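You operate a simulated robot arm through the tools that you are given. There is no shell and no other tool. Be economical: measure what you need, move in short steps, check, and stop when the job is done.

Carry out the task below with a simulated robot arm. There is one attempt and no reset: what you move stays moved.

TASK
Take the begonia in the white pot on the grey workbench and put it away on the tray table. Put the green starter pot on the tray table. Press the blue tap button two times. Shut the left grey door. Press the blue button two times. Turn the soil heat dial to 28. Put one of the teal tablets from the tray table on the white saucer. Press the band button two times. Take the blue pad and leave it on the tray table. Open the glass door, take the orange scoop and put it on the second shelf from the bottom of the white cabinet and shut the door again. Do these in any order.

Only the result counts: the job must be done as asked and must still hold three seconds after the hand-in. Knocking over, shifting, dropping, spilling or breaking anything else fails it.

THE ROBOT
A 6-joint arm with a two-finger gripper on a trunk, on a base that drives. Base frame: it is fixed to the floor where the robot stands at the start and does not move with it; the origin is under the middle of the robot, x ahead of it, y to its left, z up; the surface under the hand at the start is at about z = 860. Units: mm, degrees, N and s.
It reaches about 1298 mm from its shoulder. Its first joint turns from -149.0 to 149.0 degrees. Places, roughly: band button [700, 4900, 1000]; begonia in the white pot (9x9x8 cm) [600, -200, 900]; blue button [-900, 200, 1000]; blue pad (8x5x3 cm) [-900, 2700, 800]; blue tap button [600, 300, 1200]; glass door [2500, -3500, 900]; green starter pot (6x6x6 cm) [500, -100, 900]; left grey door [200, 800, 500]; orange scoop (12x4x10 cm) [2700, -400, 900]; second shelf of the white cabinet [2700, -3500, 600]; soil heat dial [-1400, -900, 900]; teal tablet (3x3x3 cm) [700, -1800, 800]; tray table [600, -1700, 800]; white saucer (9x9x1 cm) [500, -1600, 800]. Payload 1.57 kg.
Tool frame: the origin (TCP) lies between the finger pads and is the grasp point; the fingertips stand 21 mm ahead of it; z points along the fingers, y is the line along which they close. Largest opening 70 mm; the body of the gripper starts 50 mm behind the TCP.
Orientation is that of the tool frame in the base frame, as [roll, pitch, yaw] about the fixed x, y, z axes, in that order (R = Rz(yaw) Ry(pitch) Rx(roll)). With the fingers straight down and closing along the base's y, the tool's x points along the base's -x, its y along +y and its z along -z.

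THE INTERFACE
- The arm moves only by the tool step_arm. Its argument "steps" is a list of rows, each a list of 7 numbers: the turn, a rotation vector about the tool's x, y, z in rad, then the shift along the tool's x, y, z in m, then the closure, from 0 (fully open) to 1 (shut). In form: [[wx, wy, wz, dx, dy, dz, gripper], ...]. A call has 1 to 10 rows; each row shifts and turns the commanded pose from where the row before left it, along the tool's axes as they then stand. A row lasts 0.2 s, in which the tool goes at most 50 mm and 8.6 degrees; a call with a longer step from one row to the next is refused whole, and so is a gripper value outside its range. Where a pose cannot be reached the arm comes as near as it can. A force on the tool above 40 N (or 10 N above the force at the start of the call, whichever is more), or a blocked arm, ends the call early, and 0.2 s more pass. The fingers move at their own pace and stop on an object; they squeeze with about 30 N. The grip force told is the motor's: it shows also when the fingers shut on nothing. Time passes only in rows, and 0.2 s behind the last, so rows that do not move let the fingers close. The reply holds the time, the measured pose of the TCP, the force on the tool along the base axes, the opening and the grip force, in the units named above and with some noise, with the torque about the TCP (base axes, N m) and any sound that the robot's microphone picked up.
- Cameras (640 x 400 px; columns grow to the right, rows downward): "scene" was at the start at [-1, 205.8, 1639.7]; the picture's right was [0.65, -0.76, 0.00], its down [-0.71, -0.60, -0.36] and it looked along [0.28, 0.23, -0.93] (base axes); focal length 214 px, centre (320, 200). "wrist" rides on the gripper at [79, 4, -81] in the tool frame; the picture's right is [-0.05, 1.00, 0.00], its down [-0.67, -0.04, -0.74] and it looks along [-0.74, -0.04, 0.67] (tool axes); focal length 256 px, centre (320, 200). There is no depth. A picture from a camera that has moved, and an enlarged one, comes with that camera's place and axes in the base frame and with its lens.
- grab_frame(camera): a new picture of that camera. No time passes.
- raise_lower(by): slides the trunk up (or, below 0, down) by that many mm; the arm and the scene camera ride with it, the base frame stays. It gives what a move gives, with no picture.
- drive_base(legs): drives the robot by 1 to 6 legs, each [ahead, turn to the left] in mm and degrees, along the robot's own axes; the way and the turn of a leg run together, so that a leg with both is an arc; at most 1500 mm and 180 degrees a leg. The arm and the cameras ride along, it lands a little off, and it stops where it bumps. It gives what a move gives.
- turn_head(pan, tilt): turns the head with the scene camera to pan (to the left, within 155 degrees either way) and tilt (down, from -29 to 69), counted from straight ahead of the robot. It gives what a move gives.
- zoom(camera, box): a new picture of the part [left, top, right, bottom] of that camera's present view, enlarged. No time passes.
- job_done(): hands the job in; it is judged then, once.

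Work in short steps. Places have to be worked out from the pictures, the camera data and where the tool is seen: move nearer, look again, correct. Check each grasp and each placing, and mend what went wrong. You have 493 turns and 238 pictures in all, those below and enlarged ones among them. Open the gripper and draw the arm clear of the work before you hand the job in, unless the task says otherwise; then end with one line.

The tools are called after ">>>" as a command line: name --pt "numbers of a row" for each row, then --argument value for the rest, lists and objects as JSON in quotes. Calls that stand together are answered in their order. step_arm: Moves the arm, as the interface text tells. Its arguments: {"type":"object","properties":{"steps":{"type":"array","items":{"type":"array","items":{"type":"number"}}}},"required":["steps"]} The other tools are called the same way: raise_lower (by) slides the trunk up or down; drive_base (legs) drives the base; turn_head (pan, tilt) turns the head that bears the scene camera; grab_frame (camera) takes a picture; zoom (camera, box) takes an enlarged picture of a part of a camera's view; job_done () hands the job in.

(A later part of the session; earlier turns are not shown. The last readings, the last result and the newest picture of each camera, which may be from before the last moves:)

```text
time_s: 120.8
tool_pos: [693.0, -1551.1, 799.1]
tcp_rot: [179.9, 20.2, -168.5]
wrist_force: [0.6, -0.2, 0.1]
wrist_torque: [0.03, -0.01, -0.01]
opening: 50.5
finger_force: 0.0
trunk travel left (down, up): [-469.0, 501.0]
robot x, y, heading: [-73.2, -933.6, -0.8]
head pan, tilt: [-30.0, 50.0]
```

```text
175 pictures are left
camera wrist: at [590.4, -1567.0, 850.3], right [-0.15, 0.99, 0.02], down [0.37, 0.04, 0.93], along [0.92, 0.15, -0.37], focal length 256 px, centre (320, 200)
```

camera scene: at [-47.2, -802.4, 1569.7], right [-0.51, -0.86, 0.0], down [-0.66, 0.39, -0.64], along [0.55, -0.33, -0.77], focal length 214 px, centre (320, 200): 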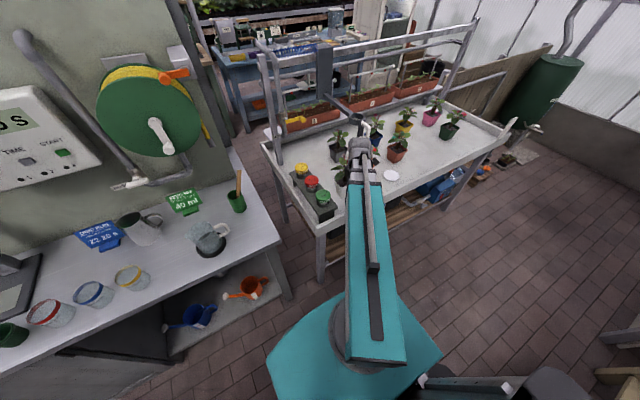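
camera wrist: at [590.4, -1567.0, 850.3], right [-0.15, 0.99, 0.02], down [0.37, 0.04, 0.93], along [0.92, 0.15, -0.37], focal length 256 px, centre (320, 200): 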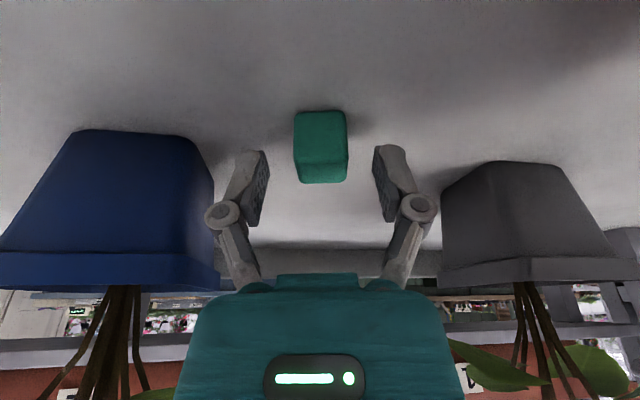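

Tablet is centred between the tips. Lower 4 mm and close.

>>> raise_lower --by -4

>>> step_arm --pt "0 0 0 0 0 0 1" --pt "0 0 0 0 0 0 1" --pt "0 0 0 0 0 0 1" --pt "0 0 0 0 0 0 1"

>>> raise_lower --by 50

>>> grab_frame --camera "wrist"

```text
time_s: 121.3
tool_pos: [692.7, -1550.0, 794.4]
tcp_rot: [179.8, 20.2, -168.5]
wrist_force: [-0.4, 0.4, 0.0]
wrist_torque: [-0.01, 0.02, 0.0]
opening: 50.3
finger_force: 0.1
trunk travel left (down, up): [-465.0, 505.0]
robot x, y, heading: [-72.9, -930.4, -0.5]
head pan, tilt: [-30.0, 50.0]
```

```text
time_s: 122.3
tool_pos: [692.7, -1550.9, 795.5]
tcp_rot: [179.9, 20.2, -168.4]
wrist_force: [0.0, 0.0, 1.6]
wrist_torque: [0.03, -0.02, 0.02]
opening: 24.7
finger_force: 30.0
trunk travel left (down, up): [-465.0, 505.0]
robot x, y, heading: [-72.6, -935.4, -0.4]
head pan, tilt: [-30.0, 50.0]
```

```text
time_s: 123.2
tool_pos: [693.1, -1550.2, 845.3]
tcp_rot: [179.8, 20.3, -168.4]
wrist_force: [-0.8, -0.6, -0.3]
wrist_torque: [0.03, 0.02, 0.04]
opening: 24.8
finger_force: 29.4
trunk travel left (down, up): [-515.0, 455.0]
robot x, y, heading: [-72.5, -932.4, -0.7]
head pan, tilt: [-30.0, 50.0]
```

```text
174 pictures are left
camera wrist: at [590.5, -1567.1, 896.2], right [-0.15, 0.99, 0.02], down [0.37, 0.04, 0.93], along [0.92, 0.15, -0.37], focal length 256 px, centre (320, 200)
```

wrist: 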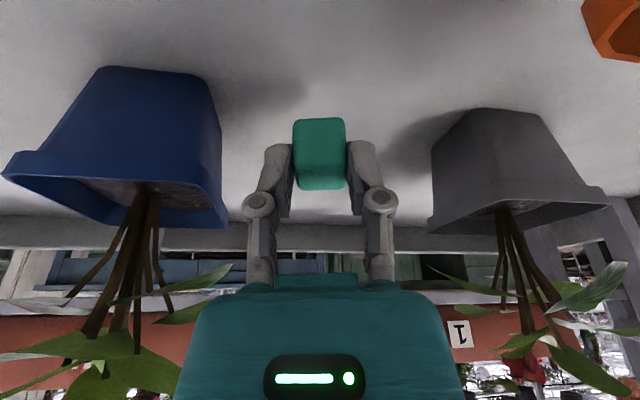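

Tablet held. Raise, return to vertical and retreat to view the saucer.

>>> raise_lower --by 270

>>> step_arm --pt "0 0.12 0 0 0 0 1" --pt "0 0.12 0 0 0 0 1" --pt "0 0.11 0 0 0 0 1" --pt "0 0 0 0.045 0 0 1" --pt "0 0 0 0.045 0.0 0 1" --pt "0 0 0 0.045 0.01 0 1" --pt "0 0 0 0.045 0.01 0 1" --pt "0 0 0 0.045 0.01 0 1" --pt "0 0 0 0.045 0.01 0 1"

>>> grab_frame --camera "wrist"

>>> zoom --camera "scene" --box '[300, 120, 460, 240]'

```text
time_s: 126.0
tool_pos: [693.5, -1549.4, 1115.4]
tcp_rot: [179.9, 20.2, -168.4]
wrist_force: [1.1, -0.1, -0.5]
wrist_torque: [0.01, 0.03, -0.04]
opening: 24.4
finger_force: 29.9
trunk travel left (down, up): [-785.0, 185.0]
robot x, y, heading: [-72.1, -934.9, -1.1]
head pan, tilt: [-30.0, 50.0]
```

```text
time_s: 128.0
tool_pos: [420.7, -1565.6, 1103.8]
tcp_rot: [180.0, 0.1, -168.6]
wrist_force: [-0.3, -0.8, -0.7]
wrist_torque: [0.01, -0.02, 0.02]
opening: 24.7
finger_force: 30.1
out of reach, approached as far as the arm can: row 1, 2
trunk travel left (down, up): [-785.0, 185.0]
robot x, y, heading: [-68.6, -930.2, -0.7]
head pan, tilt: [-30.0, 50.0]
```

```text
173 pictures are left
camera wrist: at [340.2, -1577.0, 1187.4], right [-0.15, 0.99, 0.0], down [0.66, 0.1, 0.75], along [0.74, 0.11, -0.67], focal length 256 px, centre (320, 200)
```

wrist: 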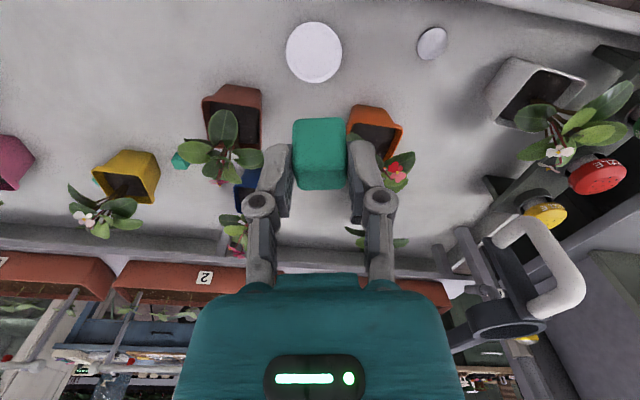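

```text
3.33 times, centred on (380, 180) of scene
camera zoom: at [-48.0, -802.2, 1765.6], right [-0.51, -0.86, 0.0], down [-0.66, 0.39, -0.64], along [0.55, -0.33, -0.77], focal length 715 px, centre (120, 267)
```

zoom: 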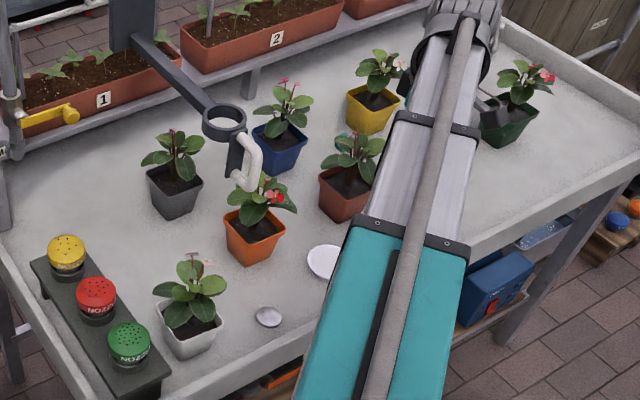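

Saucer centre ≈(474,-1566). I restore the 20° tilt (so the tablet lies flat), centre over it and lower.

>>> step_arm --pt "0 0 0 -0.026 -0.005 0 1" --pt "0 0 0 -0.026 -0.005 0 1" --pt "0 -0.12 0 0 0 0 1" --pt "0 -0.12 0 0 0 0 1" --pt "0 -0.11 0 0 0 0 1"

>>> raise_lower --by -230

>>> grab_frame --camera "wrist"

```text
time_s: 129.2
tool_pos: [472.8, -1563.8, 1115.5]
tcp_rot: [-180.0, 20.3, -168.5]
wrist_force: [-0.8, 0.5, -0.9]
wrist_torque: [-0.02, 0.02, 0.01]
opening: 24.6
finger_force: 30.3
out of reach, approached as far as the arm can: row 4, 5
trunk travel left (down, up): [-785.0, 185.0]
robot x, y, heading: [-73.9, -931.1, -0.6]
head pan, tilt: [-30.0, 50.0]
```

```text
time_s: 131.6
tool_pos: [472.0, -1564.4, 885.7]
tcp_rot: [179.9, 20.3, -168.5]
wrist_force: [-0.5, 0.3, -0.3]
wrist_torque: [0.0, 0.01, -0.01]
opening: 24.8
finger_force: 29.9
trunk travel left (down, up): [-555.0, 415.0]
robot x, y, heading: [-73.2, -937.9, -0.6]
head pan, tilt: [-30.0, 50.0]
```

```text
171 pictures are left
camera wrist: at [369.9, -1580.7, 936.4], right [-0.15, 0.99, 0.02], down [0.37, 0.04, 0.93], along [0.92, 0.15, -0.37], focal length 256 px, centre (320, 200)
```

wrist: 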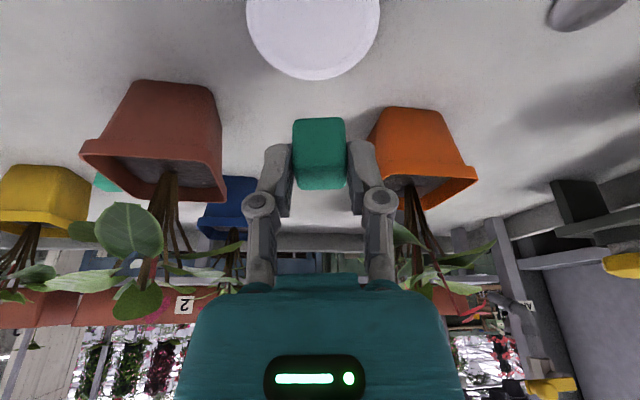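

Centred over the saucer. Lower 74 mm, then creep to contact.

>>> raise_lower --by -74

>>> raise_lower --by -4

>>> raise_lower --by -3

>>> grab_frame --camera "wrist"

```text
time_s: 132.7
tool_pos: [471.9, -1564.0, 811.0]
tcp_rot: [179.8, 20.2, -168.6]
wrist_force: [-0.1, 0.8, 0.1]
wrist_torque: [0.04, 0.01, -0.03]
opening: 24.7
finger_force: 30.2
trunk travel left (down, up): [-481.0, 489.0]
robot x, y, heading: [-76.6, -927.4, -1.1]
head pan, tilt: [-30.0, 50.0]
```

```text
time_s: 133.3
tool_pos: [473.1, -1564.1, 807.3]
tcp_rot: [180.0, 20.2, -168.4]
wrist_force: [-0.4, -0.5, 0.0]
wrist_torque: [0.03, -0.04, 0.0]
opening: 24.8
finger_force: 29.5
trunk travel left (down, up): [-477.0, 493.0]
robot x, y, heading: [-73.3, -931.1, -0.9]
head pan, tilt: [-30.0, 50.0]
```

```text
time_s: 133.8
tool_pos: [472.2, -1563.9, 804.8]
tcp_rot: [180.0, 20.4, -168.5]
wrist_force: [0.9, -1.3, 11.7]
wrist_torque: [0.0, -0.14, -0.03]
opening: 24.7
finger_force: 29.8
trunk travel left (down, up): [-474.0, 496.0]
robot x, y, heading: [-74.5, -934.0, -0.7]
head pan, tilt: [-30.0, 50.0]
```

```text
170 pictures are left
camera wrist: at [369.7, -1580.4, 856.1], right [-0.15, 0.99, 0.02], down [0.37, 0.04, 0.93], along [0.92, 0.15, -0.37], focal length 256 px, centre (320, 200)
```

wrist: 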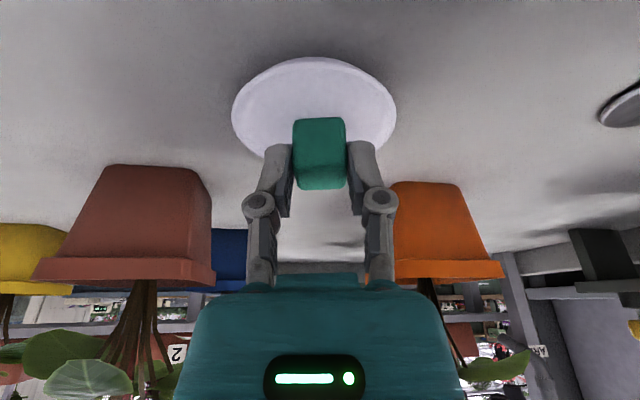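

Contact on the saucer. Release and raise.

>>> step_arm --pt "0 0 0 0 0 0 0.5" --pt "0 0 0 0 0 0 0.35" --pt "0 0 0 0 0 0 0.35"

>>> raise_lower --by 80

>>> grab_frame --camera "wrist"

```text
time_s: 134.6
tool_pos: [472.8, -1564.5, 804.2]
tcp_rot: [180.0, 20.3, -168.5]
wrist_force: [0.0, 0.2, 0.0]
wrist_torque: [-0.01, 0.02, 0.0]
opening: 45.5
finger_force: 0.0
trunk travel left (down, up): [-474.0, 496.0]
robot x, y, heading: [-71.5, -928.7, -0.8]
head pan, tilt: [-30.0, 50.0]
```

```text
time_s: 135.8
tool_pos: [472.8, -1563.4, 883.3]
tcp_rot: [179.9, 20.1, -168.5]
wrist_force: [0.2, -0.1, 0.7]
wrist_torque: [-0.01, 0.01, -0.02]
opening: 45.4
finger_force: 0.0
trunk travel left (down, up): [-554.0, 416.0]
robot x, y, heading: [-68.9, -934.4, -0.5]
head pan, tilt: [-30.0, 50.0]
```

```text
169 pictures are left
camera wrist: at [370.0, -1580.7, 935.3], right [-0.15, 0.99, 0.02], down [0.37, 0.04, 0.93], along [0.92, 0.15, -0.37], focal length 256 px, centre (320, 200)
```

wrist: 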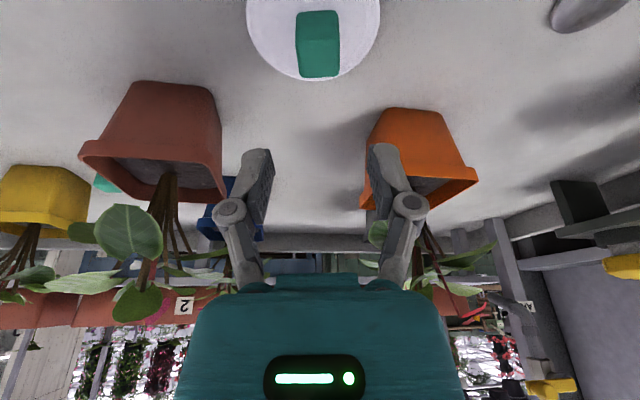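

Tablet sits on the saucer. Next the starter pot: raise, straighten the hand and swing back over the bench.

>>> raise_lower --by 275

>>> step_arm --pt "0 0.12 0 0 0 0 0.5" --pt "0 0.12 0 0 0 0 0.5" --pt "0 0.113 0 0 0 0 0.5" --pt "0 0 0.11 0 0 0 0.5" --pt "0 0 0.11 0 0 0 0.5" --pt "0 0 0 -0.004 0.048 0 0.5" --pt "0 0 0 -0.004 0.048 0 0.5" --pt "0 0 0 -0.004 0.048 0 0.5" --pt "0 0 0 -0.004 0.048 0 0.5" --pt "0 0 0 -0.004 0.048 0 0.5"

>>> step_arm --pt "0 0 0 0 0.049 0 0.5" --pt "0 0 0 0 0.049 0 0.5" --pt "0 0 0 0 0.049 0 0.5" --pt "0 0 0 0 0.049 0 0.5" --pt "0 0 0 0 0.049 0 0.5" --pt "0 0 0 0 0.049 0 0.5" --pt "0 0 0 0 0.049 0 0.5" --pt "0 0 0 0 0.049 0 0.5" --pt "0 0 0 0 0.049 0 0.5" --pt "0 0 0 0 0.049 0 0.5"

>>> step_arm --pt "0 0 0 0 0.049 0 0.5" --pt "0 0 0 0 0.049 0 0.5" --pt "0 0 0 0 0.049 0 0.5" --pt "0 0 0 0 0.049 0 0.5" --pt "0 0 0 0 0.049 0 0.5" --pt "0 0 0 0 0.049 0 0.5" --pt "0 0 0 0 0.049 0 0.5" --pt "0 0 0 0 0.049 0 0.5" --pt "0 0 0 0 0.049 0 0.5" --pt "0 0 0 0 0.049 0 0.5"

```text
time_s: 138.5
tool_pos: [472.9, -1563.2, 1157.4]
tcp_rot: [179.9, 20.2, -168.5]
wrist_force: [0.3, 0.8, -0.6]
wrist_torque: [-0.04, 0.02, 0.0]
opening: 45.7
finger_force: 0.1
trunk travel left (down, up): [-829.0, 141.0]
robot x, y, heading: [-71.9, -933.2, -0.9]
head pan, tilt: [-30.0, 50.0]
```

```text
time_s: 140.7
tool_pos: [500.1, -1321.0, 1147.3]
tcp_rot: [-180.0, -0.1, 178.8]
wrist_force: [-0.6, -0.3, -0.1]
wrist_torque: [0.01, -0.02, 0.0]
opening: 35.0
finger_force: 0.2
out of reach, approached as far as the arm can: row 1, 2
trunk travel left (down, up): [-829.0, 141.0]
robot x, y, heading: [-72.5, -933.1, -0.5]
head pan, tilt: [-30.0, 50.0]
```

```text
time_s: 142.9
tool_pos: [504.4, -833.0, 1146.6]
tcp_rot: [-180.0, -0.1, 178.9]
wrist_force: [-0.1, -0.5, 0.0]
wrist_torque: [0.02, -0.01, 0.01]
opening: 35.2
finger_force: 0.1
trunk travel left (down, up): [-829.0, 141.0]
robot x, y, heading: [-72.3, -928.0, -0.8]
head pan, tilt: [-30.0, 50.0]
```

```text
time_s: 145.1
tool_pos: [515.8, -343.4, 1147.9]
tcp_rot: [180.0, -0.1, 178.8]
wrist_force: [-0.5, 0.2, -1.2]
wrist_torque: [-0.02, 0.0, -0.02]
opening: 35.1
finger_force: 0.0
out of reach, approached as far as the arm can: row 2, 4
trunk travel left (down, up): [-829.0, 141.0]
robot x, y, heading: [-76.4, -934.0, -0.5]
head pan, tilt: [-30.0, 50.0]
```

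Now over toward the starter pot's +y wall at (452,-96).

>>> step_arm --pt "0 0 0 0.0115 0.0412 0 0.5" --pt "0 0 0 0.0115 0.0412 0 0.5" --pt "0 0 0 0.0115 0.0412 0 0.5" --pt "0 0 0 0.0115 0.0412 0 0.5" --pt "0 0 0 0.0115 0.0412 0 0.5" --pt "0 0 0 0.0115 0.0412 0 0.5"

>>> raise_lower --by -100

>>> grab_frame --camera "wrist"

```text
time_s: 146.5
tool_pos: [454.6, -95.8, 1146.8]
tcp_rot: [179.9, -0.1, 178.8]
wrist_force: [-0.2, 0.8, -0.8]
wrist_torque: [-0.01, -0.02, -0.01]
opening: 35.1
finger_force: 0.0
out of reach, approached as far as the arm can: row 6
trunk travel left (down, up): [-829.0, 141.0]
robot x, y, heading: [-69.7, -932.3, -0.8]
head pan, tilt: [-30.0, 50.0]
```

```text
time_s: 147.9
tool_pos: [455.1, -97.2, 1047.5]
tcp_rot: [180.0, -0.1, 178.8]
wrist_force: [0.9, 0.4, 0.3]
wrist_torque: [0.02, -0.02, 0.01]
opening: 35.3
finger_force: 0.0
trunk travel left (down, up): [-729.0, 241.0]
robot x, y, heading: [-72.4, -930.7, -0.8]
head pan, tilt: [-30.0, 50.0]
```

```text
168 pictures are left
camera wrist: at [374.7, -91.4, 1131.4], right [0.07, 1.0, 0.0], down [0.67, -0.05, 0.74], along [0.74, -0.05, -0.67], focal length 256 px, centre (320, 200)
```

wrist: 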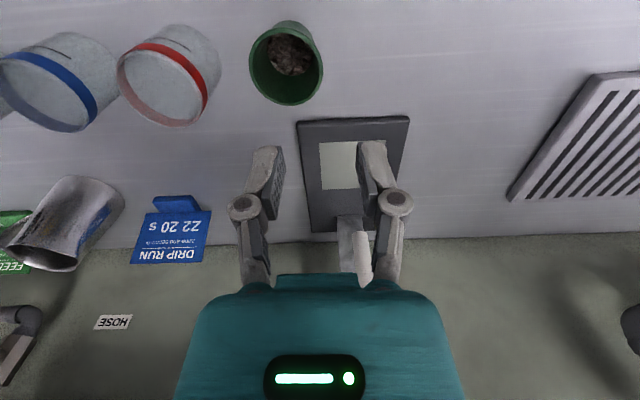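

Starter pot rim centre ≈(450,-121). Fine-position for its +y wall and lower.

>>> step_arm --pt "0 0 0 0.005 0.004 0 0.5"

>>> raise_lower --by -95

>>> grab_frame --camera "wrist"

```text
time_s: 148.3
tool_pos: [451.0, -92.3, 1048.7]
tcp_rot: [-180.0, -0.1, 178.9]
wrist_force: [-0.3, -0.7, 0.5]
wrist_torque: [0.03, -0.02, 0.03]
opening: 34.6
finger_force: 0.1
trunk travel left (down, up): [-729.0, 241.0]
robot x, y, heading: [-73.0, -930.6, -1.0]
head pan, tilt: [-30.0, 50.0]
```

```text
time_s: 149.6
tool_pos: [450.7, -91.8, 952.6]
tcp_rot: [180.0, -0.1, 178.9]
wrist_force: [0.6, 0.3, 0.7]
wrist_torque: [-0.04, -0.04, 0.0]
opening: 35.1
finger_force: 0.2
trunk travel left (down, up): [-634.0, 336.0]
robot x, y, heading: [-71.3, -932.3, -0.7]
head pan, tilt: [-30.0, 50.0]
```

```text
167 pictures are left
camera wrist: at [370.3, -86.9, 1036.4], right [0.07, 1.0, 0.0], down [0.67, -0.05, 0.74], along [0.74, -0.05, -0.67], focal length 256 px, centre (320, 200)
```

wrist: 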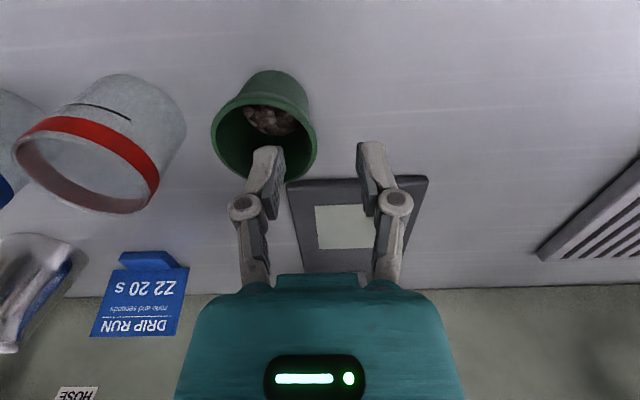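

>>> raise_lower --by -24

>>> raise_lower --by -6

>>> grab_frame --camera "wrist"

```text
time_s: 150.3
tool_pos: [450.3, -91.7, 927.8]
tcp_rot: [-180.0, -0.1, 178.9]
wrist_force: [-0.9, 0.2, 0.3]
wrist_torque: [-0.01, -0.01, 0.01]
opening: 35.0
finger_force: 0.0
trunk travel left (down, up): [-610.0, 360.0]
robot x, y, heading: [-72.0, -933.8, -0.6]
head pan, tilt: [-30.0, 50.0]
```

```text
time_s: 150.8
tool_pos: [450.8, -93.2, 923.4]
tcp_rot: [-180.0, -0.1, 179.0]
wrist_force: [0.1, -0.8, -0.2]
wrist_torque: [-0.01, 0.0, -0.04]
opening: 35.2
finger_force: 0.2
trunk travel left (down, up): [-604.0, 366.0]
robot x, y, heading: [-71.5, -930.5, -0.4]
head pan, tilt: [-30.0, 50.0]
```

```text
166 pictures are left
camera wrist: at [370.3, -86.8, 1006.4], right [0.07, 1.0, 0.0], down [0.67, -0.05, 0.74], along [0.74, -0.05, -0.67], focal length 256 px, centre (320, 200)
```

wrist: 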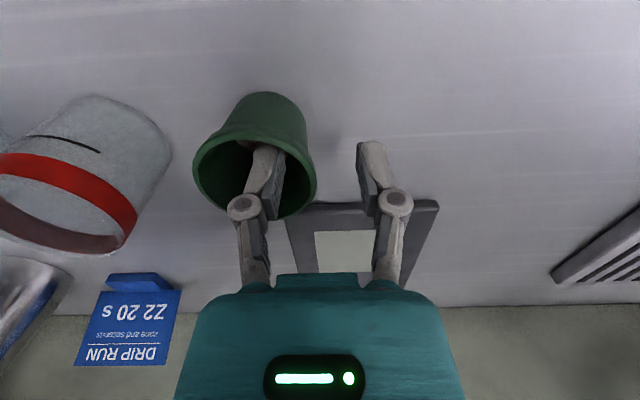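

Inside finger is in the pot, outside free. Close and lift.

>>> step_arm --pt "0 0 0 0 0 0 1" --pt "0 0 0 0 0 0 1" --pt "0 0 0 0 0 0 1" --pt "0 0 0 0 0 0 1"

>>> raise_lower --by 40

>>> grab_frame --camera "wrist"

```text
time_s: 151.8
tool_pos: [451.7, -92.1, 923.7]
tcp_rot: [179.9, 0.0, 178.8]
wrist_force: [0.6, -3.4, 10.4]
wrist_torque: [-0.32, 0.07, 0.03]
opening: 5.8
finger_force: 29.8
trunk travel left (down, up): [-604.0, 366.0]
robot x, y, heading: [-73.7, -931.4, -0.8]
head pan, tilt: [-30.0, 50.0]
```

```text
time_s: 152.6
tool_pos: [452.5, -91.2, 962.6]
tcp_rot: [-180.0, -0.1, 178.9]
wrist_force: [-0.5, 0.8, -0.9]
wrist_torque: [0.0, -0.02, 0.04]
opening: 5.9
finger_force: 29.8
trunk travel left (down, up): [-644.0, 326.0]
robot x, y, heading: [-72.9, -931.6, -0.6]
head pan, tilt: [-30.0, 50.0]
```

```text
165 pictures are left
camera wrist: at [370.5, -86.5, 1046.1], right [0.07, 1.0, 0.0], down [0.67, -0.05, 0.74], along [0.74, -0.05, -0.67], focal length 256 px, centre (320, 200)
```

wrist: 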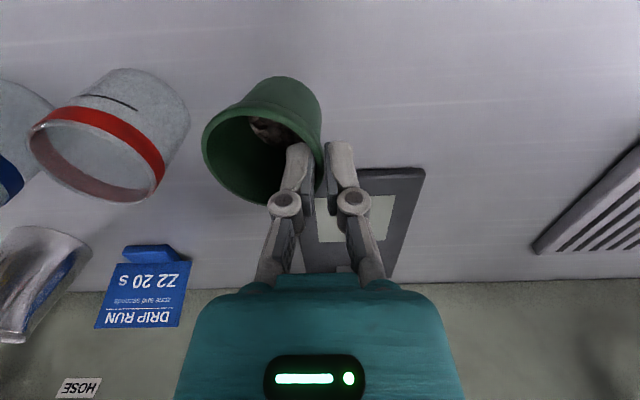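

Held. Raise high and carry it to the tray table's free area near (490,-1780).

>>> raise_lower --by 200

>>> step_arm --pt "0 0 0 -0.005 -0.02 0 1" --pt "0 0 0 -0.009 -0.039 0 1" --pt "0 0 0 -0.009 -0.039 0 1" --pt "0 0 0 -0.009 -0.039 0 1" --pt "0 0 0 -0.009 -0.039 0 1" --pt "0 0 0 -0.009 -0.039 0 1" --pt "0 0 0 -0.009 -0.039 0 1" --pt "0 0 0 -0.003 -0.047 0 1" --pt "0 0 0 0 -0.047 0 1" --pt "0 0 0 0 -0.047 0 1"

>>> step_arm --pt "0 0 0 0 -0.047 0 1" --pt "0 0 0 0 -0.047 0 1" --pt "0 0 0 0 -0.047 0 1" --pt "0 0 0 0 -0.047 0 1" --pt "0 0 0 0 -0.047 0 1" --pt "0 0 0 0 -0.047 0 1" --pt "0 0 0 0 -0.047 0 1" --pt "0 0 0 0 -0.047 0 1" --pt "0 0 0 0 -0.047 0 1" --pt "0 0 0 0 -0.047 0 1"

>>> step_arm --pt "0 0 0 0 -0.047 0 1" --pt "0 0 0 0 -0.047 0 1" --pt "0 0 0 0 -0.047 0 1" --pt "0 0 0 0 -0.047 0 1" --pt "0 0 0 0 -0.047 0 1" --pt "0 0 0 0 -0.047 0 1" --pt "0 0 0 0 -0.047 0 1" --pt "0 0 0 0 -0.047 0 1" --pt "0 0 0 0 -0.047 0 1" --pt "0 0 0 0 -0.047 0 1"

>>> grab_frame --camera "wrist"

```text
time_s: 154.8
tool_pos: [450.1, -92.0, 1161.6]
tcp_rot: [180.0, -0.1, 179.0]
wrist_force: [-0.1, -0.3, -0.8]
wrist_torque: [0.0, 0.02, 0.02]
opening: 6.2
finger_force: 30.0
trunk travel left (down, up): [-844.0, 126.0]
robot x, y, heading: [-73.9, -930.9, -0.6]
head pan, tilt: [-30.0, 50.0]
```

```text
time_s: 157.0
tool_pos: [501.8, -486.4, 1163.2]
tcp_rot: [179.9, -0.2, 178.9]
wrist_force: [0.1, 0.0, -1.1]
wrist_torque: [0.02, -0.04, -0.02]
opening: 5.9
finger_force: 30.1
trunk travel left (down, up): [-844.0, 126.0]
robot x, y, heading: [-73.0, -932.7, -0.6]
head pan, tilt: [-30.0, 50.0]
```

```text
time_s: 159.2
tool_pos: [492.0, -960.4, 1162.6]
tcp_rot: [179.9, -0.1, 178.9]
wrist_force: [-0.5, 0.3, -0.7]
wrist_torque: [-0.02, -0.01, -0.01]
opening: 6.0
finger_force: 29.8
trunk travel left (down, up): [-844.0, 126.0]
robot x, y, heading: [-74.3, -932.3, -0.6]
head pan, tilt: [-30.0, 50.0]
```

```text
time_s: 161.4
tool_pos: [484.9, -1428.2, 1163.1]
tcp_rot: [180.0, -0.1, 178.9]
wrist_force: [0.8, -0.2, -0.4]
wrist_torque: [0.06, -0.03, -0.02]
opening: 6.4
finger_force: 30.0
trunk travel left (down, up): [-844.0, 126.0]
robot x, y, heading: [-73.7, -931.8, -1.0]
head pan, tilt: [-30.0, 50.0]
```

```text
164 pictures are left
camera wrist: at [405.4, -1422.2, 1245.8], right [0.07, 1.0, 0.0], down [0.67, -0.05, 0.74], along [0.74, -0.05, -0.67], focal length 256 px, centre (320, 200)
```

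wrist: 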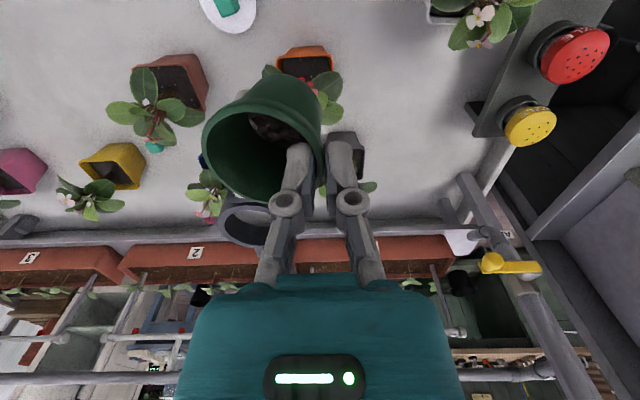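

Held. Continue to y≈−1755.

>>> step_arm --pt "0 0 0 0 -0.047 0 1" --pt "0 0 0 0 -0.047 0 1" --pt "0 0 0 0 -0.047 0 1" --pt "0 0 0 0 -0.047 0 1" --pt "0 0 0 0 -0.047 0 1" --pt "0 0 0 0 -0.047 0 1" --pt "0 0 0 0 -0.047 0 1"

>>> raise_lower --by -200

>>> grab_frame --camera "wrist"

```text
time_s: 163.0
tool_pos: [482.8, -1759.1, 1161.5]
tcp_rot: [180.0, 0.0, 178.7]
wrist_force: [-0.3, 0.3, -0.1]
wrist_torque: [0.01, 0.03, 0.03]
opening: 6.0
finger_force: 30.1
trunk travel left (down, up): [-844.0, 126.0]
robot x, y, heading: [-75.3, -933.3, -0.6]
head pan, tilt: [-30.0, 50.0]
```

```text
time_s: 165.2
tool_pos: [480.7, -1756.0, 962.8]
tcp_rot: [-179.9, 0.0, 179.0]
wrist_force: [0.3, 0.6, -0.1]
wrist_torque: [-0.01, 0.0, -0.03]
opening: 5.9
finger_force: 29.8
trunk travel left (down, up): [-644.0, 326.0]
robot x, y, heading: [-70.9, -933.5, -0.8]
head pan, tilt: [-30.0, 50.0]
```

```text
163 pictures are left
camera wrist: at [400.8, -1751.6, 1046.4], right [0.07, 1.0, 0.0], down [0.67, -0.05, 0.74], along [0.74, -0.05, -0.67], focal length 256 px, centre (320, 200)
```

wrist: 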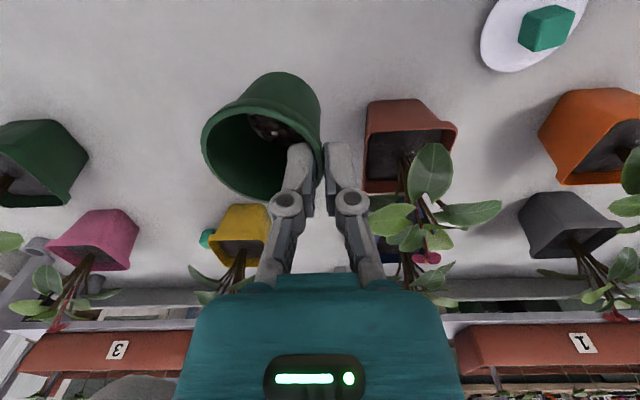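

>>> raise_lower --by -116

>>> raise_lower --by -5

>>> raise_lower --by -4

>>> raise_lower --by -4

```text
time_s: 166.7
tool_pos: [482.3, -1756.8, 846.1]
tcp_rot: [-180.0, -0.1, 178.8]
wrist_force: [-0.2, 1.2, -0.5]
wrist_torque: [0.03, -0.02, -0.02]
opening: 5.8
finger_force: 30.2
trunk travel left (down, up): [-528.0, 442.0]
robot x, y, heading: [-72.6, -935.2, -0.7]
head pan, tilt: [-30.0, 50.0]
```

```text
time_s: 167.2
tool_pos: [481.2, -1757.0, 842.4]
tcp_rot: [179.9, -0.1, 178.9]
wrist_force: [0.1, 0.3, 0.0]
wrist_torque: [0.04, -0.01, -0.01]
opening: 5.8
finger_force: 30.1
trunk travel left (down, up): [-523.0, 447.0]
robot x, y, heading: [-70.9, -932.5, -0.9]
head pan, tilt: [-30.0, 50.0]
```

```text
time_s: 167.7
tool_pos: [481.4, -1757.3, 838.2]
tcp_rot: [180.0, 0.0, 178.9]
wrist_force: [-0.4, 0.0, -1.1]
wrist_torque: [0.0, -0.02, 0.02]
opening: 5.7
finger_force: 30.3
trunk travel left (down, up): [-519.0, 451.0]
robot x, y, heading: [-71.4, -933.7, -0.8]
head pan, tilt: [-30.0, 50.0]
```

```text
time_s: 168.2
tool_pos: [482.1, -1757.1, 834.7]
tcp_rot: [-180.0, -0.1, 178.9]
wrist_force: [0.2, -0.3, -1.3]
wrist_torque: [0.03, 0.01, -0.01]
opening: 6.1
finger_force: 29.8
trunk travel left (down, up): [-515.0, 455.0]
robot x, y, heading: [-70.2, -934.2, -1.1]
head pan, tilt: [-30.0, 50.0]
```

>>> raise_lower --by -3

>>> raise_lower --by -3

>>> raise_lower --by -3

>>> grab_frame --camera "wrist"

```text
time_s: 168.8
tool_pos: [481.9, -1756.2, 830.8]
tcp_rot: [179.9, -0.1, 178.9]
wrist_force: [0.8, -0.1, -0.2]
wrist_torque: [0.02, -0.03, 0.01]
opening: 6.0
finger_force: 29.9
trunk travel left (down, up): [-512.0, 458.0]
robot x, y, heading: [-75.1, -936.3, -0.8]
head pan, tilt: [-30.0, 50.0]
```

```text
time_s: 169.3
tool_pos: [482.1, -1756.5, 827.7]
tcp_rot: [-179.9, -0.2, 178.9]
wrist_force: [1.3, 0.8, 2.9]
wrist_torque: [-0.06, -0.01, 0.01]
opening: 6.2
finger_force: 29.9
trunk travel left (down, up): [-509.0, 461.0]
robot x, y, heading: [-75.8, -935.7, -0.8]
head pan, tilt: [-30.0, 50.0]
```

```text
time_s: 169.8
tool_pos: [481.6, -1755.2, 825.3]
tcp_rot: [-180.0, 0.0, 178.9]
wrist_force: [0.0, 3.3, 9.2]
wrist_torque: [-0.04, -0.16, 0.06]
opening: 6.1
finger_force: 30.6
trunk travel left (down, up): [-506.0, 464.0]
robot x, y, heading: [-73.6, -932.3, -0.6]
head pan, tilt: [-30.0, 50.0]
```

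```text
162 pictures are left
camera wrist: at [400.6, -1750.5, 909.5], right [0.07, 1.0, 0.0], down [0.67, -0.05, 0.74], along [0.74, -0.05, -0.67], focal length 256 px, centre (320, 200)
```

wrist: 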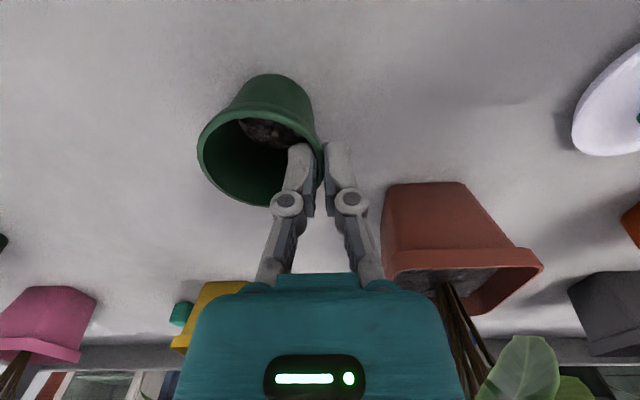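

Contact. Release and raise.

>>> step_arm --pt "0 0 0 0 0 0 0.8" --pt "0 0 0 0 0 0 0.6" --pt "0 0 0 0 0 0 0.6"

>>> raise_lower --by 60

>>> raise_lower --by 250

>>> grab_frame --camera "wrist"

```text
time_s: 170.6
tool_pos: [481.4, -1756.5, 826.2]
tcp_rot: [180.0, 0.0, 178.9]
wrist_force: [0.9, 0.3, -0.5]
wrist_torque: [0.02, 0.0, -0.03]
opening: 28.1
finger_force: 0.1
trunk travel left (down, up): [-506.0, 464.0]
robot x, y, heading: [-71.8, -931.7, -0.7]
head pan, tilt: [-30.0, 50.0]
```

```text
time_s: 171.6
tool_pos: [480.9, -1757.4, 884.1]
tcp_rot: [180.0, -0.1, 178.9]
wrist_force: [0.4, -0.4, -0.1]
wrist_torque: [0.0, -0.01, -0.01]
opening: 27.7
finger_force: 0.0
trunk travel left (down, up): [-566.0, 404.0]
robot x, y, heading: [-71.4, -932.4, -0.8]
head pan, tilt: [-30.0, 50.0]
```

```text
time_s: 174.2
tool_pos: [482.0, -1756.2, 1133.4]
tcp_rot: [180.0, -0.1, 178.9]
wrist_force: [-0.4, -0.1, 0.6]
wrist_torque: [-0.04, -0.01, 0.02]
opening: 27.9
finger_force: 0.0
trunk travel left (down, up): [-816.0, 154.0]
robot x, y, heading: [-72.8, -933.3, -0.8]
head pan, tilt: [-30.0, 50.0]
```

```text
161 pictures are left
camera wrist: at [400.9, -1751.6, 1218.3], right [0.07, 1.0, 0.0], down [0.67, -0.05, 0.74], along [0.74, -0.05, -0.67], focal length 256 px, centre (320, 200)
```

wrist: 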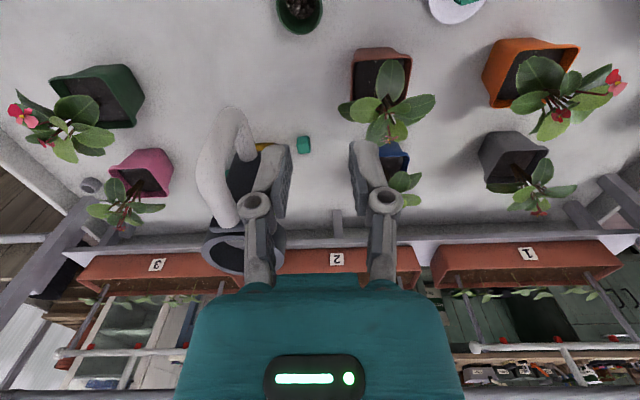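

The table's ring-arm seems to be at a different place than before. I check with the scene camera whether it moves by itself.

>>> turn_head --pan -45 --tilt 40

>>> grab_frame --camera "scene"

>>> grab_frame --camera "wrist"

```text
time_s: 175.0
tool_pos: [480.9, -1756.6, 1134.6]
tcp_rot: [180.0, -0.1, 178.9]
wrist_force: [0.0, 0.3, -0.1]
wrist_torque: [0.03, 0.02, 0.01]
opening: 27.8
finger_force: 0.0
trunk travel left (down, up): [-816.0, 154.0]
robot x, y, heading: [-74.6, -930.9, -0.9]
head pan, tilt: [-45.0, 40.0]
```

```text
160 pictures are left
camera scene: at [-54.1, -823.8, 1810.8], right [-0.72, -0.7, 0.0], down [-0.45, 0.46, -0.77], along [0.53, -0.55, -0.64], focal length 214 px, centre (320, 200)
```

scene: 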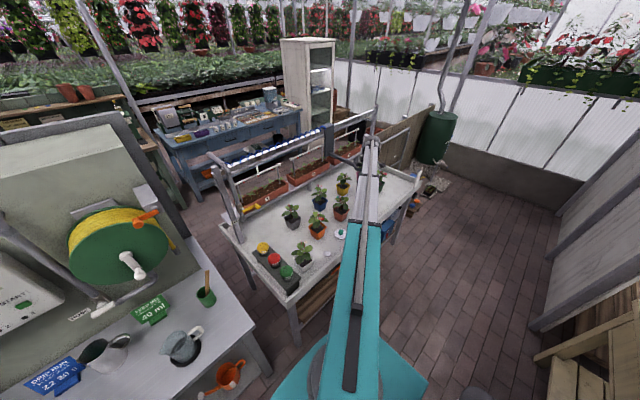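

```text
159 pictures are left
camera wrist: at [400.9, -1751.6, 1218.3], right [0.07, 1.0, 0.0], down [0.67, -0.05, 0.74], along [0.74, -0.05, -0.67], focal length 256 px, centre (320, 200)
```

wrist: 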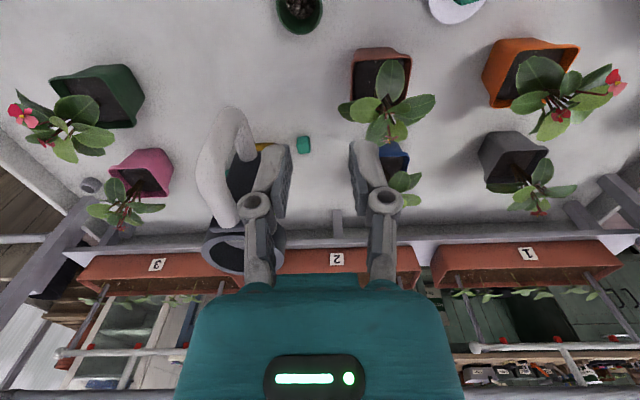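

The trolley slid along its rail, probably nudged by my carried pots. I'll measure it precisely (two wrist views), so that I can put it back.

>>> zoom --camera "wrist" --box '[140, 80, 340, 300]'

>>> step_arm --pt "0 0 0 0 0.04 0 0.6" --pt "0 0 0 0 0.04 0 0.6" --pt "0 0 0 0 0.04 0 0.6"

>>> grab_frame --camera "wrist"

>>> zoom --camera "scene" --box '[200, 100, 420, 240]'

```text
1.82 times, centred on (240, 190) of wrist
camera zoom: at [400.9, -1751.6, 1218.3], right [0.07, 1.0, 0.0], down [0.67, -0.05, 0.74], along [0.74, -0.05, -0.67], focal length 465 px, centre (466, 218)
```

zoom: 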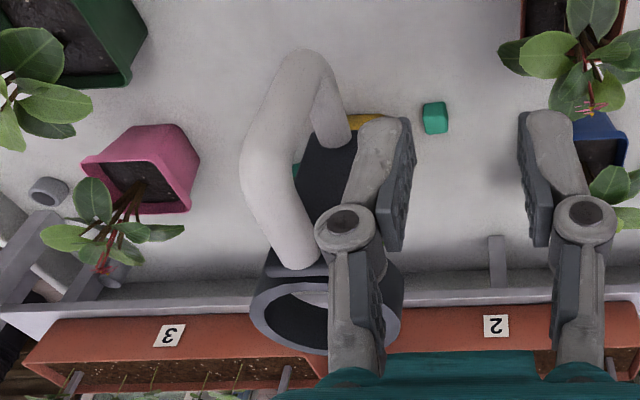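

```text
time_s: 175.8
tool_pos: [485.6, -1636.9, 1135.7]
tcp_rot: [180.0, -0.1, 178.9]
wrist_force: [-0.2, 0.0, -0.5]
wrist_torque: [0.03, 0.03, 0.04]
opening: 28.0
finger_force: 0.1
trunk travel left (down, up): [-816.0, 154.0]
robot x, y, heading: [-72.5, -929.9, -0.9]
head pan, tilt: [-45.0, 40.0]
```

```text
157 pictures are left
camera wrist: at [404.3, -1631.5, 1218.6], right [0.07, 1.0, 0.0], down [0.67, -0.05, 0.74], along [0.74, -0.05, -0.67], focal length 256 px, centre (320, 200)
```

wrist: 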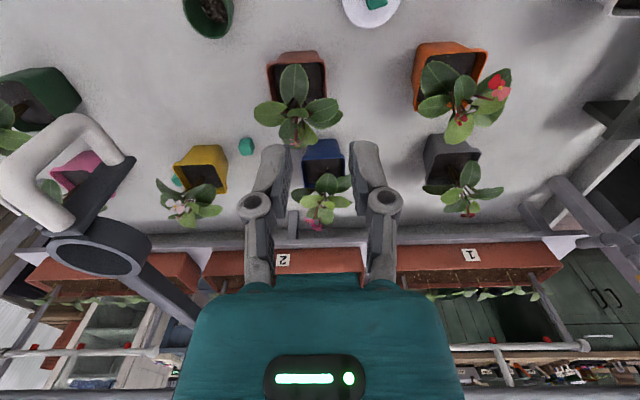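

```text
2.86 times, centred on (310, 170) of scene
camera zoom: at [-54.3, -823.4, 1810.8], right [-0.72, -0.7, 0.0], down [-0.45, 0.46, -0.77], along [0.53, -0.55, -0.64], focal length 613 px, centre (349, 286)
```

zoom: 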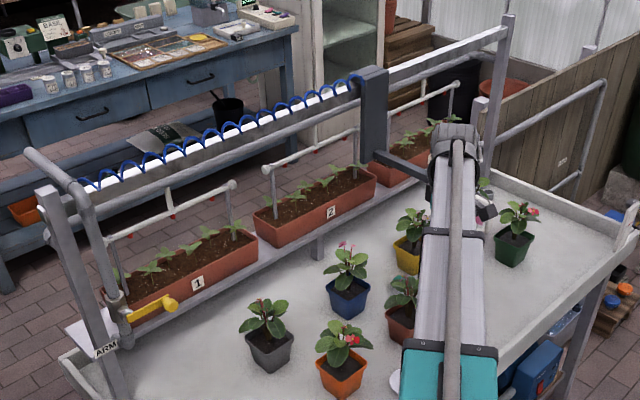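

The ring/handle sits at z≈1100 (ring now ≈(570,-1822)); originally its ring was at y≈-1284. I did push it, so I'll push it back: rise above it and pass to its −y side.

>>> raise_lower --by 110

>>> step_arm --pt "0 0 0 -0.002 -0.047 0 1" --pt "0 0 0 -0.002 -0.047 0 1" --pt "0 0 0 -0.002 -0.047 0 1" --pt "0 0 0 -0.002 -0.047 0 1" --pt "0 0 0 -0.002 -0.047 0 1" --pt "0 0 0 -0.002 -0.047 0 1"

>>> grab_frame --camera "wrist"

```text
time_s: 177.2
tool_pos: [484.6, -1637.5, 1244.8]
tcp_rot: [180.0, -0.1, 178.9]
wrist_force: [0.6, 0.2, -1.0]
wrist_torque: [0.02, -0.01, -0.02]
opening: 28.2
finger_force: 0.0
trunk travel left (down, up): [-926.0, 44.0]
robot x, y, heading: [-74.2, -935.8, -0.8]
head pan, tilt: [-45.0, 40.0]
```

```text
time_s: 178.6
tool_pos: [492.5, -1920.9, 1245.2]
tcp_rot: [180.0, 0.0, 178.9]
wrist_force: [-0.1, 0.1, 0.1]
wrist_torque: [-0.03, -0.01, 0.01]
opening: 0.0
finger_force: 28.7
out of reach, approached as far as the arm can: row 3, 4
trunk travel left (down, up): [-926.0, 44.0]
robot x, y, heading: [-70.1, -929.7, -0.7]
head pan, tilt: [-45.0, 40.0]
```

```text
155 pictures are left
camera wrist: at [411.0, -1915.7, 1327.7], right [0.07, 1.0, 0.0], down [0.67, -0.05, 0.74], along [0.74, -0.05, -0.67], focal length 256 px, centre (320, 200)
```

wrist: 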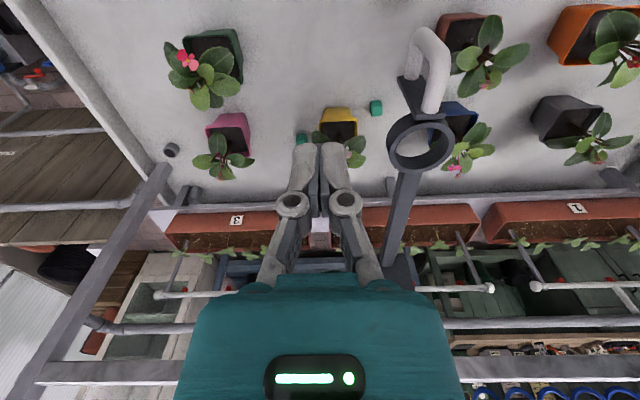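

Ring confirmed at (571,-1825), handle at (502,-1826). Lower to handle height and sweep +y, pushing the handle back.

>>> raise_lower --by -150

>>> step_arm --pt "0 0 0 0 0.03 0 1" --pt "0 0 0 0 0.03 0 1" --pt "0 0 0 0 0.03 0 1" --pt "0 0 0 0 0.03 0 1"

>>> grab_frame --camera "wrist"

```text
time_s: 180.3
tool_pos: [491.3, -1919.2, 1095.3]
tcp_rot: [-180.0, 0.0, 179.0]
wrist_force: [-0.3, -0.5, -0.9]
wrist_torque: [0.0, 0.01, -0.01]
opening: 0.0
finger_force: 28.6
trunk travel left (down, up): [-776.0, 194.0]
robot x, y, heading: [-74.0, -930.4, -0.6]
head pan, tilt: [-45.0, 40.0]
```

```text
time_s: 181.3
tool_pos: [495.2, -1796.3, 1095.4]
tcp_rot: [179.9, 0.0, 179.0]
wrist_force: [-0.5, 0.2, 0.3]
wrist_torque: [0.0, -0.01, 0.03]
opening: 0.0
finger_force: 28.5
trunk travel left (down, up): [-776.0, 194.0]
robot x, y, heading: [-75.7, -932.0, -1.0]
head pan, tilt: [-45.0, 40.0]
```

```text
154 pictures are left
camera wrist: at [414.8, -1791.3, 1178.5], right [0.07, 1.0, 0.0], down [0.67, -0.05, 0.74], along [0.74, -0.05, -0.67], focal length 256 px, centre (320, 200)
```

wrist: 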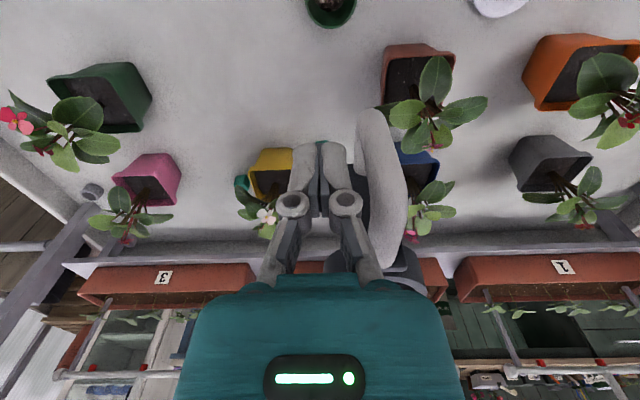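

The handle rides with the finger. Continue.

>>> step_arm --pt "0 0 0 0 0.045 0 1" --pt "0 0 0 0 0.045 0 1" --pt "0 0 0 0 0.045 0 1" --pt "0 0 0 0 0.045 0 1" --pt "0 0 0 0 0.045 0 1" --pt "0 0 0 0 0.045 0 1" --pt "0 0 0 0 0.045 0 1" --pt "0 0 0 0 0.045 0 1" --pt "0 0 0 0 0.045 0 1" --pt "0 0 0 0 0.03 0 1"

>>> raise_lower --by 150

>>> grab_frame --camera "wrist"

```text
time_s: 183.5
tool_pos: [505.0, -1361.1, 1095.6]
tcp_rot: [-180.0, 0.0, 178.9]
wrist_force: [0.3, -0.3, -0.1]
wrist_torque: [-0.05, 0.0, -0.01]
opening: 0.0
finger_force: 28.6
trunk travel left (down, up): [-776.0, 194.0]
robot x, y, heading: [-69.6, -932.5, -0.7]
head pan, tilt: [-45.0, 40.0]
```

```text
time_s: 185.3
tool_pos: [503.5, -1362.7, 1244.3]
tcp_rot: [-179.9, 0.0, 178.9]
wrist_force: [0.2, 0.1, -0.1]
wrist_torque: [-0.02, -0.01, 0.03]
opening: 0.2
finger_force: 28.5
trunk travel left (down, up): [-926.0, 44.0]
robot x, y, heading: [-71.4, -933.3, -0.7]
head pan, tilt: [-45.0, 40.0]
```

```text
153 pictures are left
camera wrist: at [423.7, -1357.7, 1328.3], right [0.07, 1.0, 0.0], down [0.67, -0.05, 0.74], along [0.74, -0.05, -0.67], focal length 256 px, centre (320, 200)
```

wrist: 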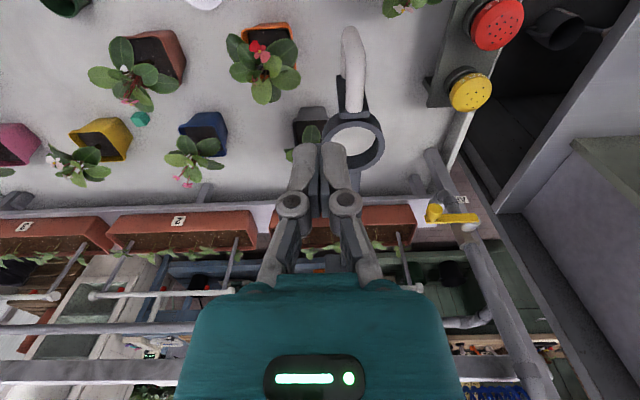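

Ring now at y≈-1334; 50 mm more to its original −1284.

>>> step_arm --pt "0 0 0 0 -0.015 0 1"

>>> raise_lower --by -150

>>> step_arm --pt "0 0 0 0 0.02 0 1" --pt "0 0 0 0 0.02 0 1" --pt "0 0 0 0 0.015 0 1" --pt "0 0 0 0 0.01 0 1"

>>> raise_lower --by 150

>>> grab_frame --camera "wrist"

>>> turn_head --pan -30 --tilt 40

>>> zoom --camera "scene" --box '[220, 60, 460, 240]'

```text
time_s: 185.7
tool_pos: [502.8, -1379.9, 1245.1]
tcp_rot: [-179.9, 0.1, 178.8]
wrist_force: [-1.4, 0.3, -0.6]
wrist_torque: [0.02, 0.04, -0.01]
opening: 0.0
finger_force: 28.7
trunk travel left (down, up): [-926.0, 44.0]
robot x, y, heading: [-70.5, -931.1, -0.7]
head pan, tilt: [-45.0, 40.0]
```

```text
time_s: 187.4
tool_pos: [505.1, -1378.5, 1094.1]
tcp_rot: [-180.0, 0.1, 179.0]
wrist_force: [-0.6, -0.6, -0.6]
wrist_torque: [0.01, -0.02, 0.02]
opening: 0.0
finger_force: 29.0
trunk travel left (down, up): [-776.0, 194.0]
robot x, y, heading: [-74.3, -931.6, -1.2]
head pan, tilt: [-45.0, 40.0]
```

```text
time_s: 188.4
tool_pos: [503.7, -1316.2, 1095.6]
tcp_rot: [-179.8, 0.0, 178.9]
wrist_force: [-0.4, -14.0, 7.0]
wrist_torque: [0.2, 0.02, 0.0]
opening: 0.0
finger_force: 28.8
trunk travel left (down, up): [-776.0, 194.0]
robot x, y, heading: [-70.9, -931.0, -0.7]
head pan, tilt: [-45.0, 40.0]
```

```text
time_s: 190.2
tool_pos: [503.5, -1315.5, 1244.2]
tcp_rot: [179.9, 0.1, 178.9]
wrist_force: [-0.2, -0.4, 0.6]
wrist_torque: [-0.02, -0.03, 0.04]
opening: 0.0
finger_force: 28.9
trunk travel left (down, up): [-926.0, 44.0]
robot x, y, heading: [-73.4, -932.4, -0.8]
head pan, tilt: [-45.0, 40.0]
```

```text
152 pictures are left
camera wrist: at [423.6, -1308.8, 1328.3], right [0.07, 1.0, 0.0], down [0.67, -0.05, 0.74], along [0.74, -0.05, -0.67], focal length 256 px, centre (320, 200)
```

wrist: 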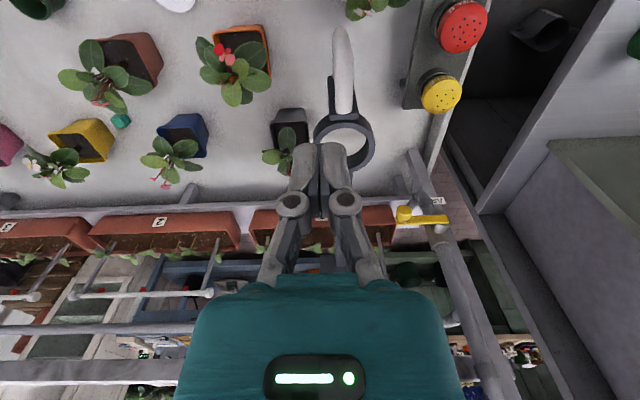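

```text
time_s: 190.9
tool_pos: [503.6, -1314.9, 1243.8]
tcp_rot: [180.0, 0.0, 178.7]
wrist_force: [-0.3, -0.5, -0.5]
wrist_torque: [0.0, -0.01, 0.0]
opening: 0.0
finger_force: 28.7
trunk travel left (down, up): [-926.0, 44.0]
robot x, y, heading: [-71.9, -932.9, -0.8]
head pan, tilt: [-30.0, 40.0]
```

```text
2.22 times, centred on (340, 150) of scene
camera zoom: at [-40.4, -806.4, 1920.8], right [-0.51, -0.86, 0.0], down [-0.55, 0.33, -0.77], along [0.66, -0.39, -0.64], focal length 477 px, centre (276, 311)
```

zoom: 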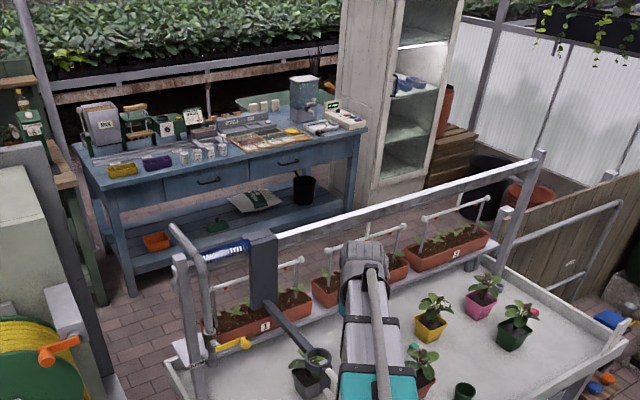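

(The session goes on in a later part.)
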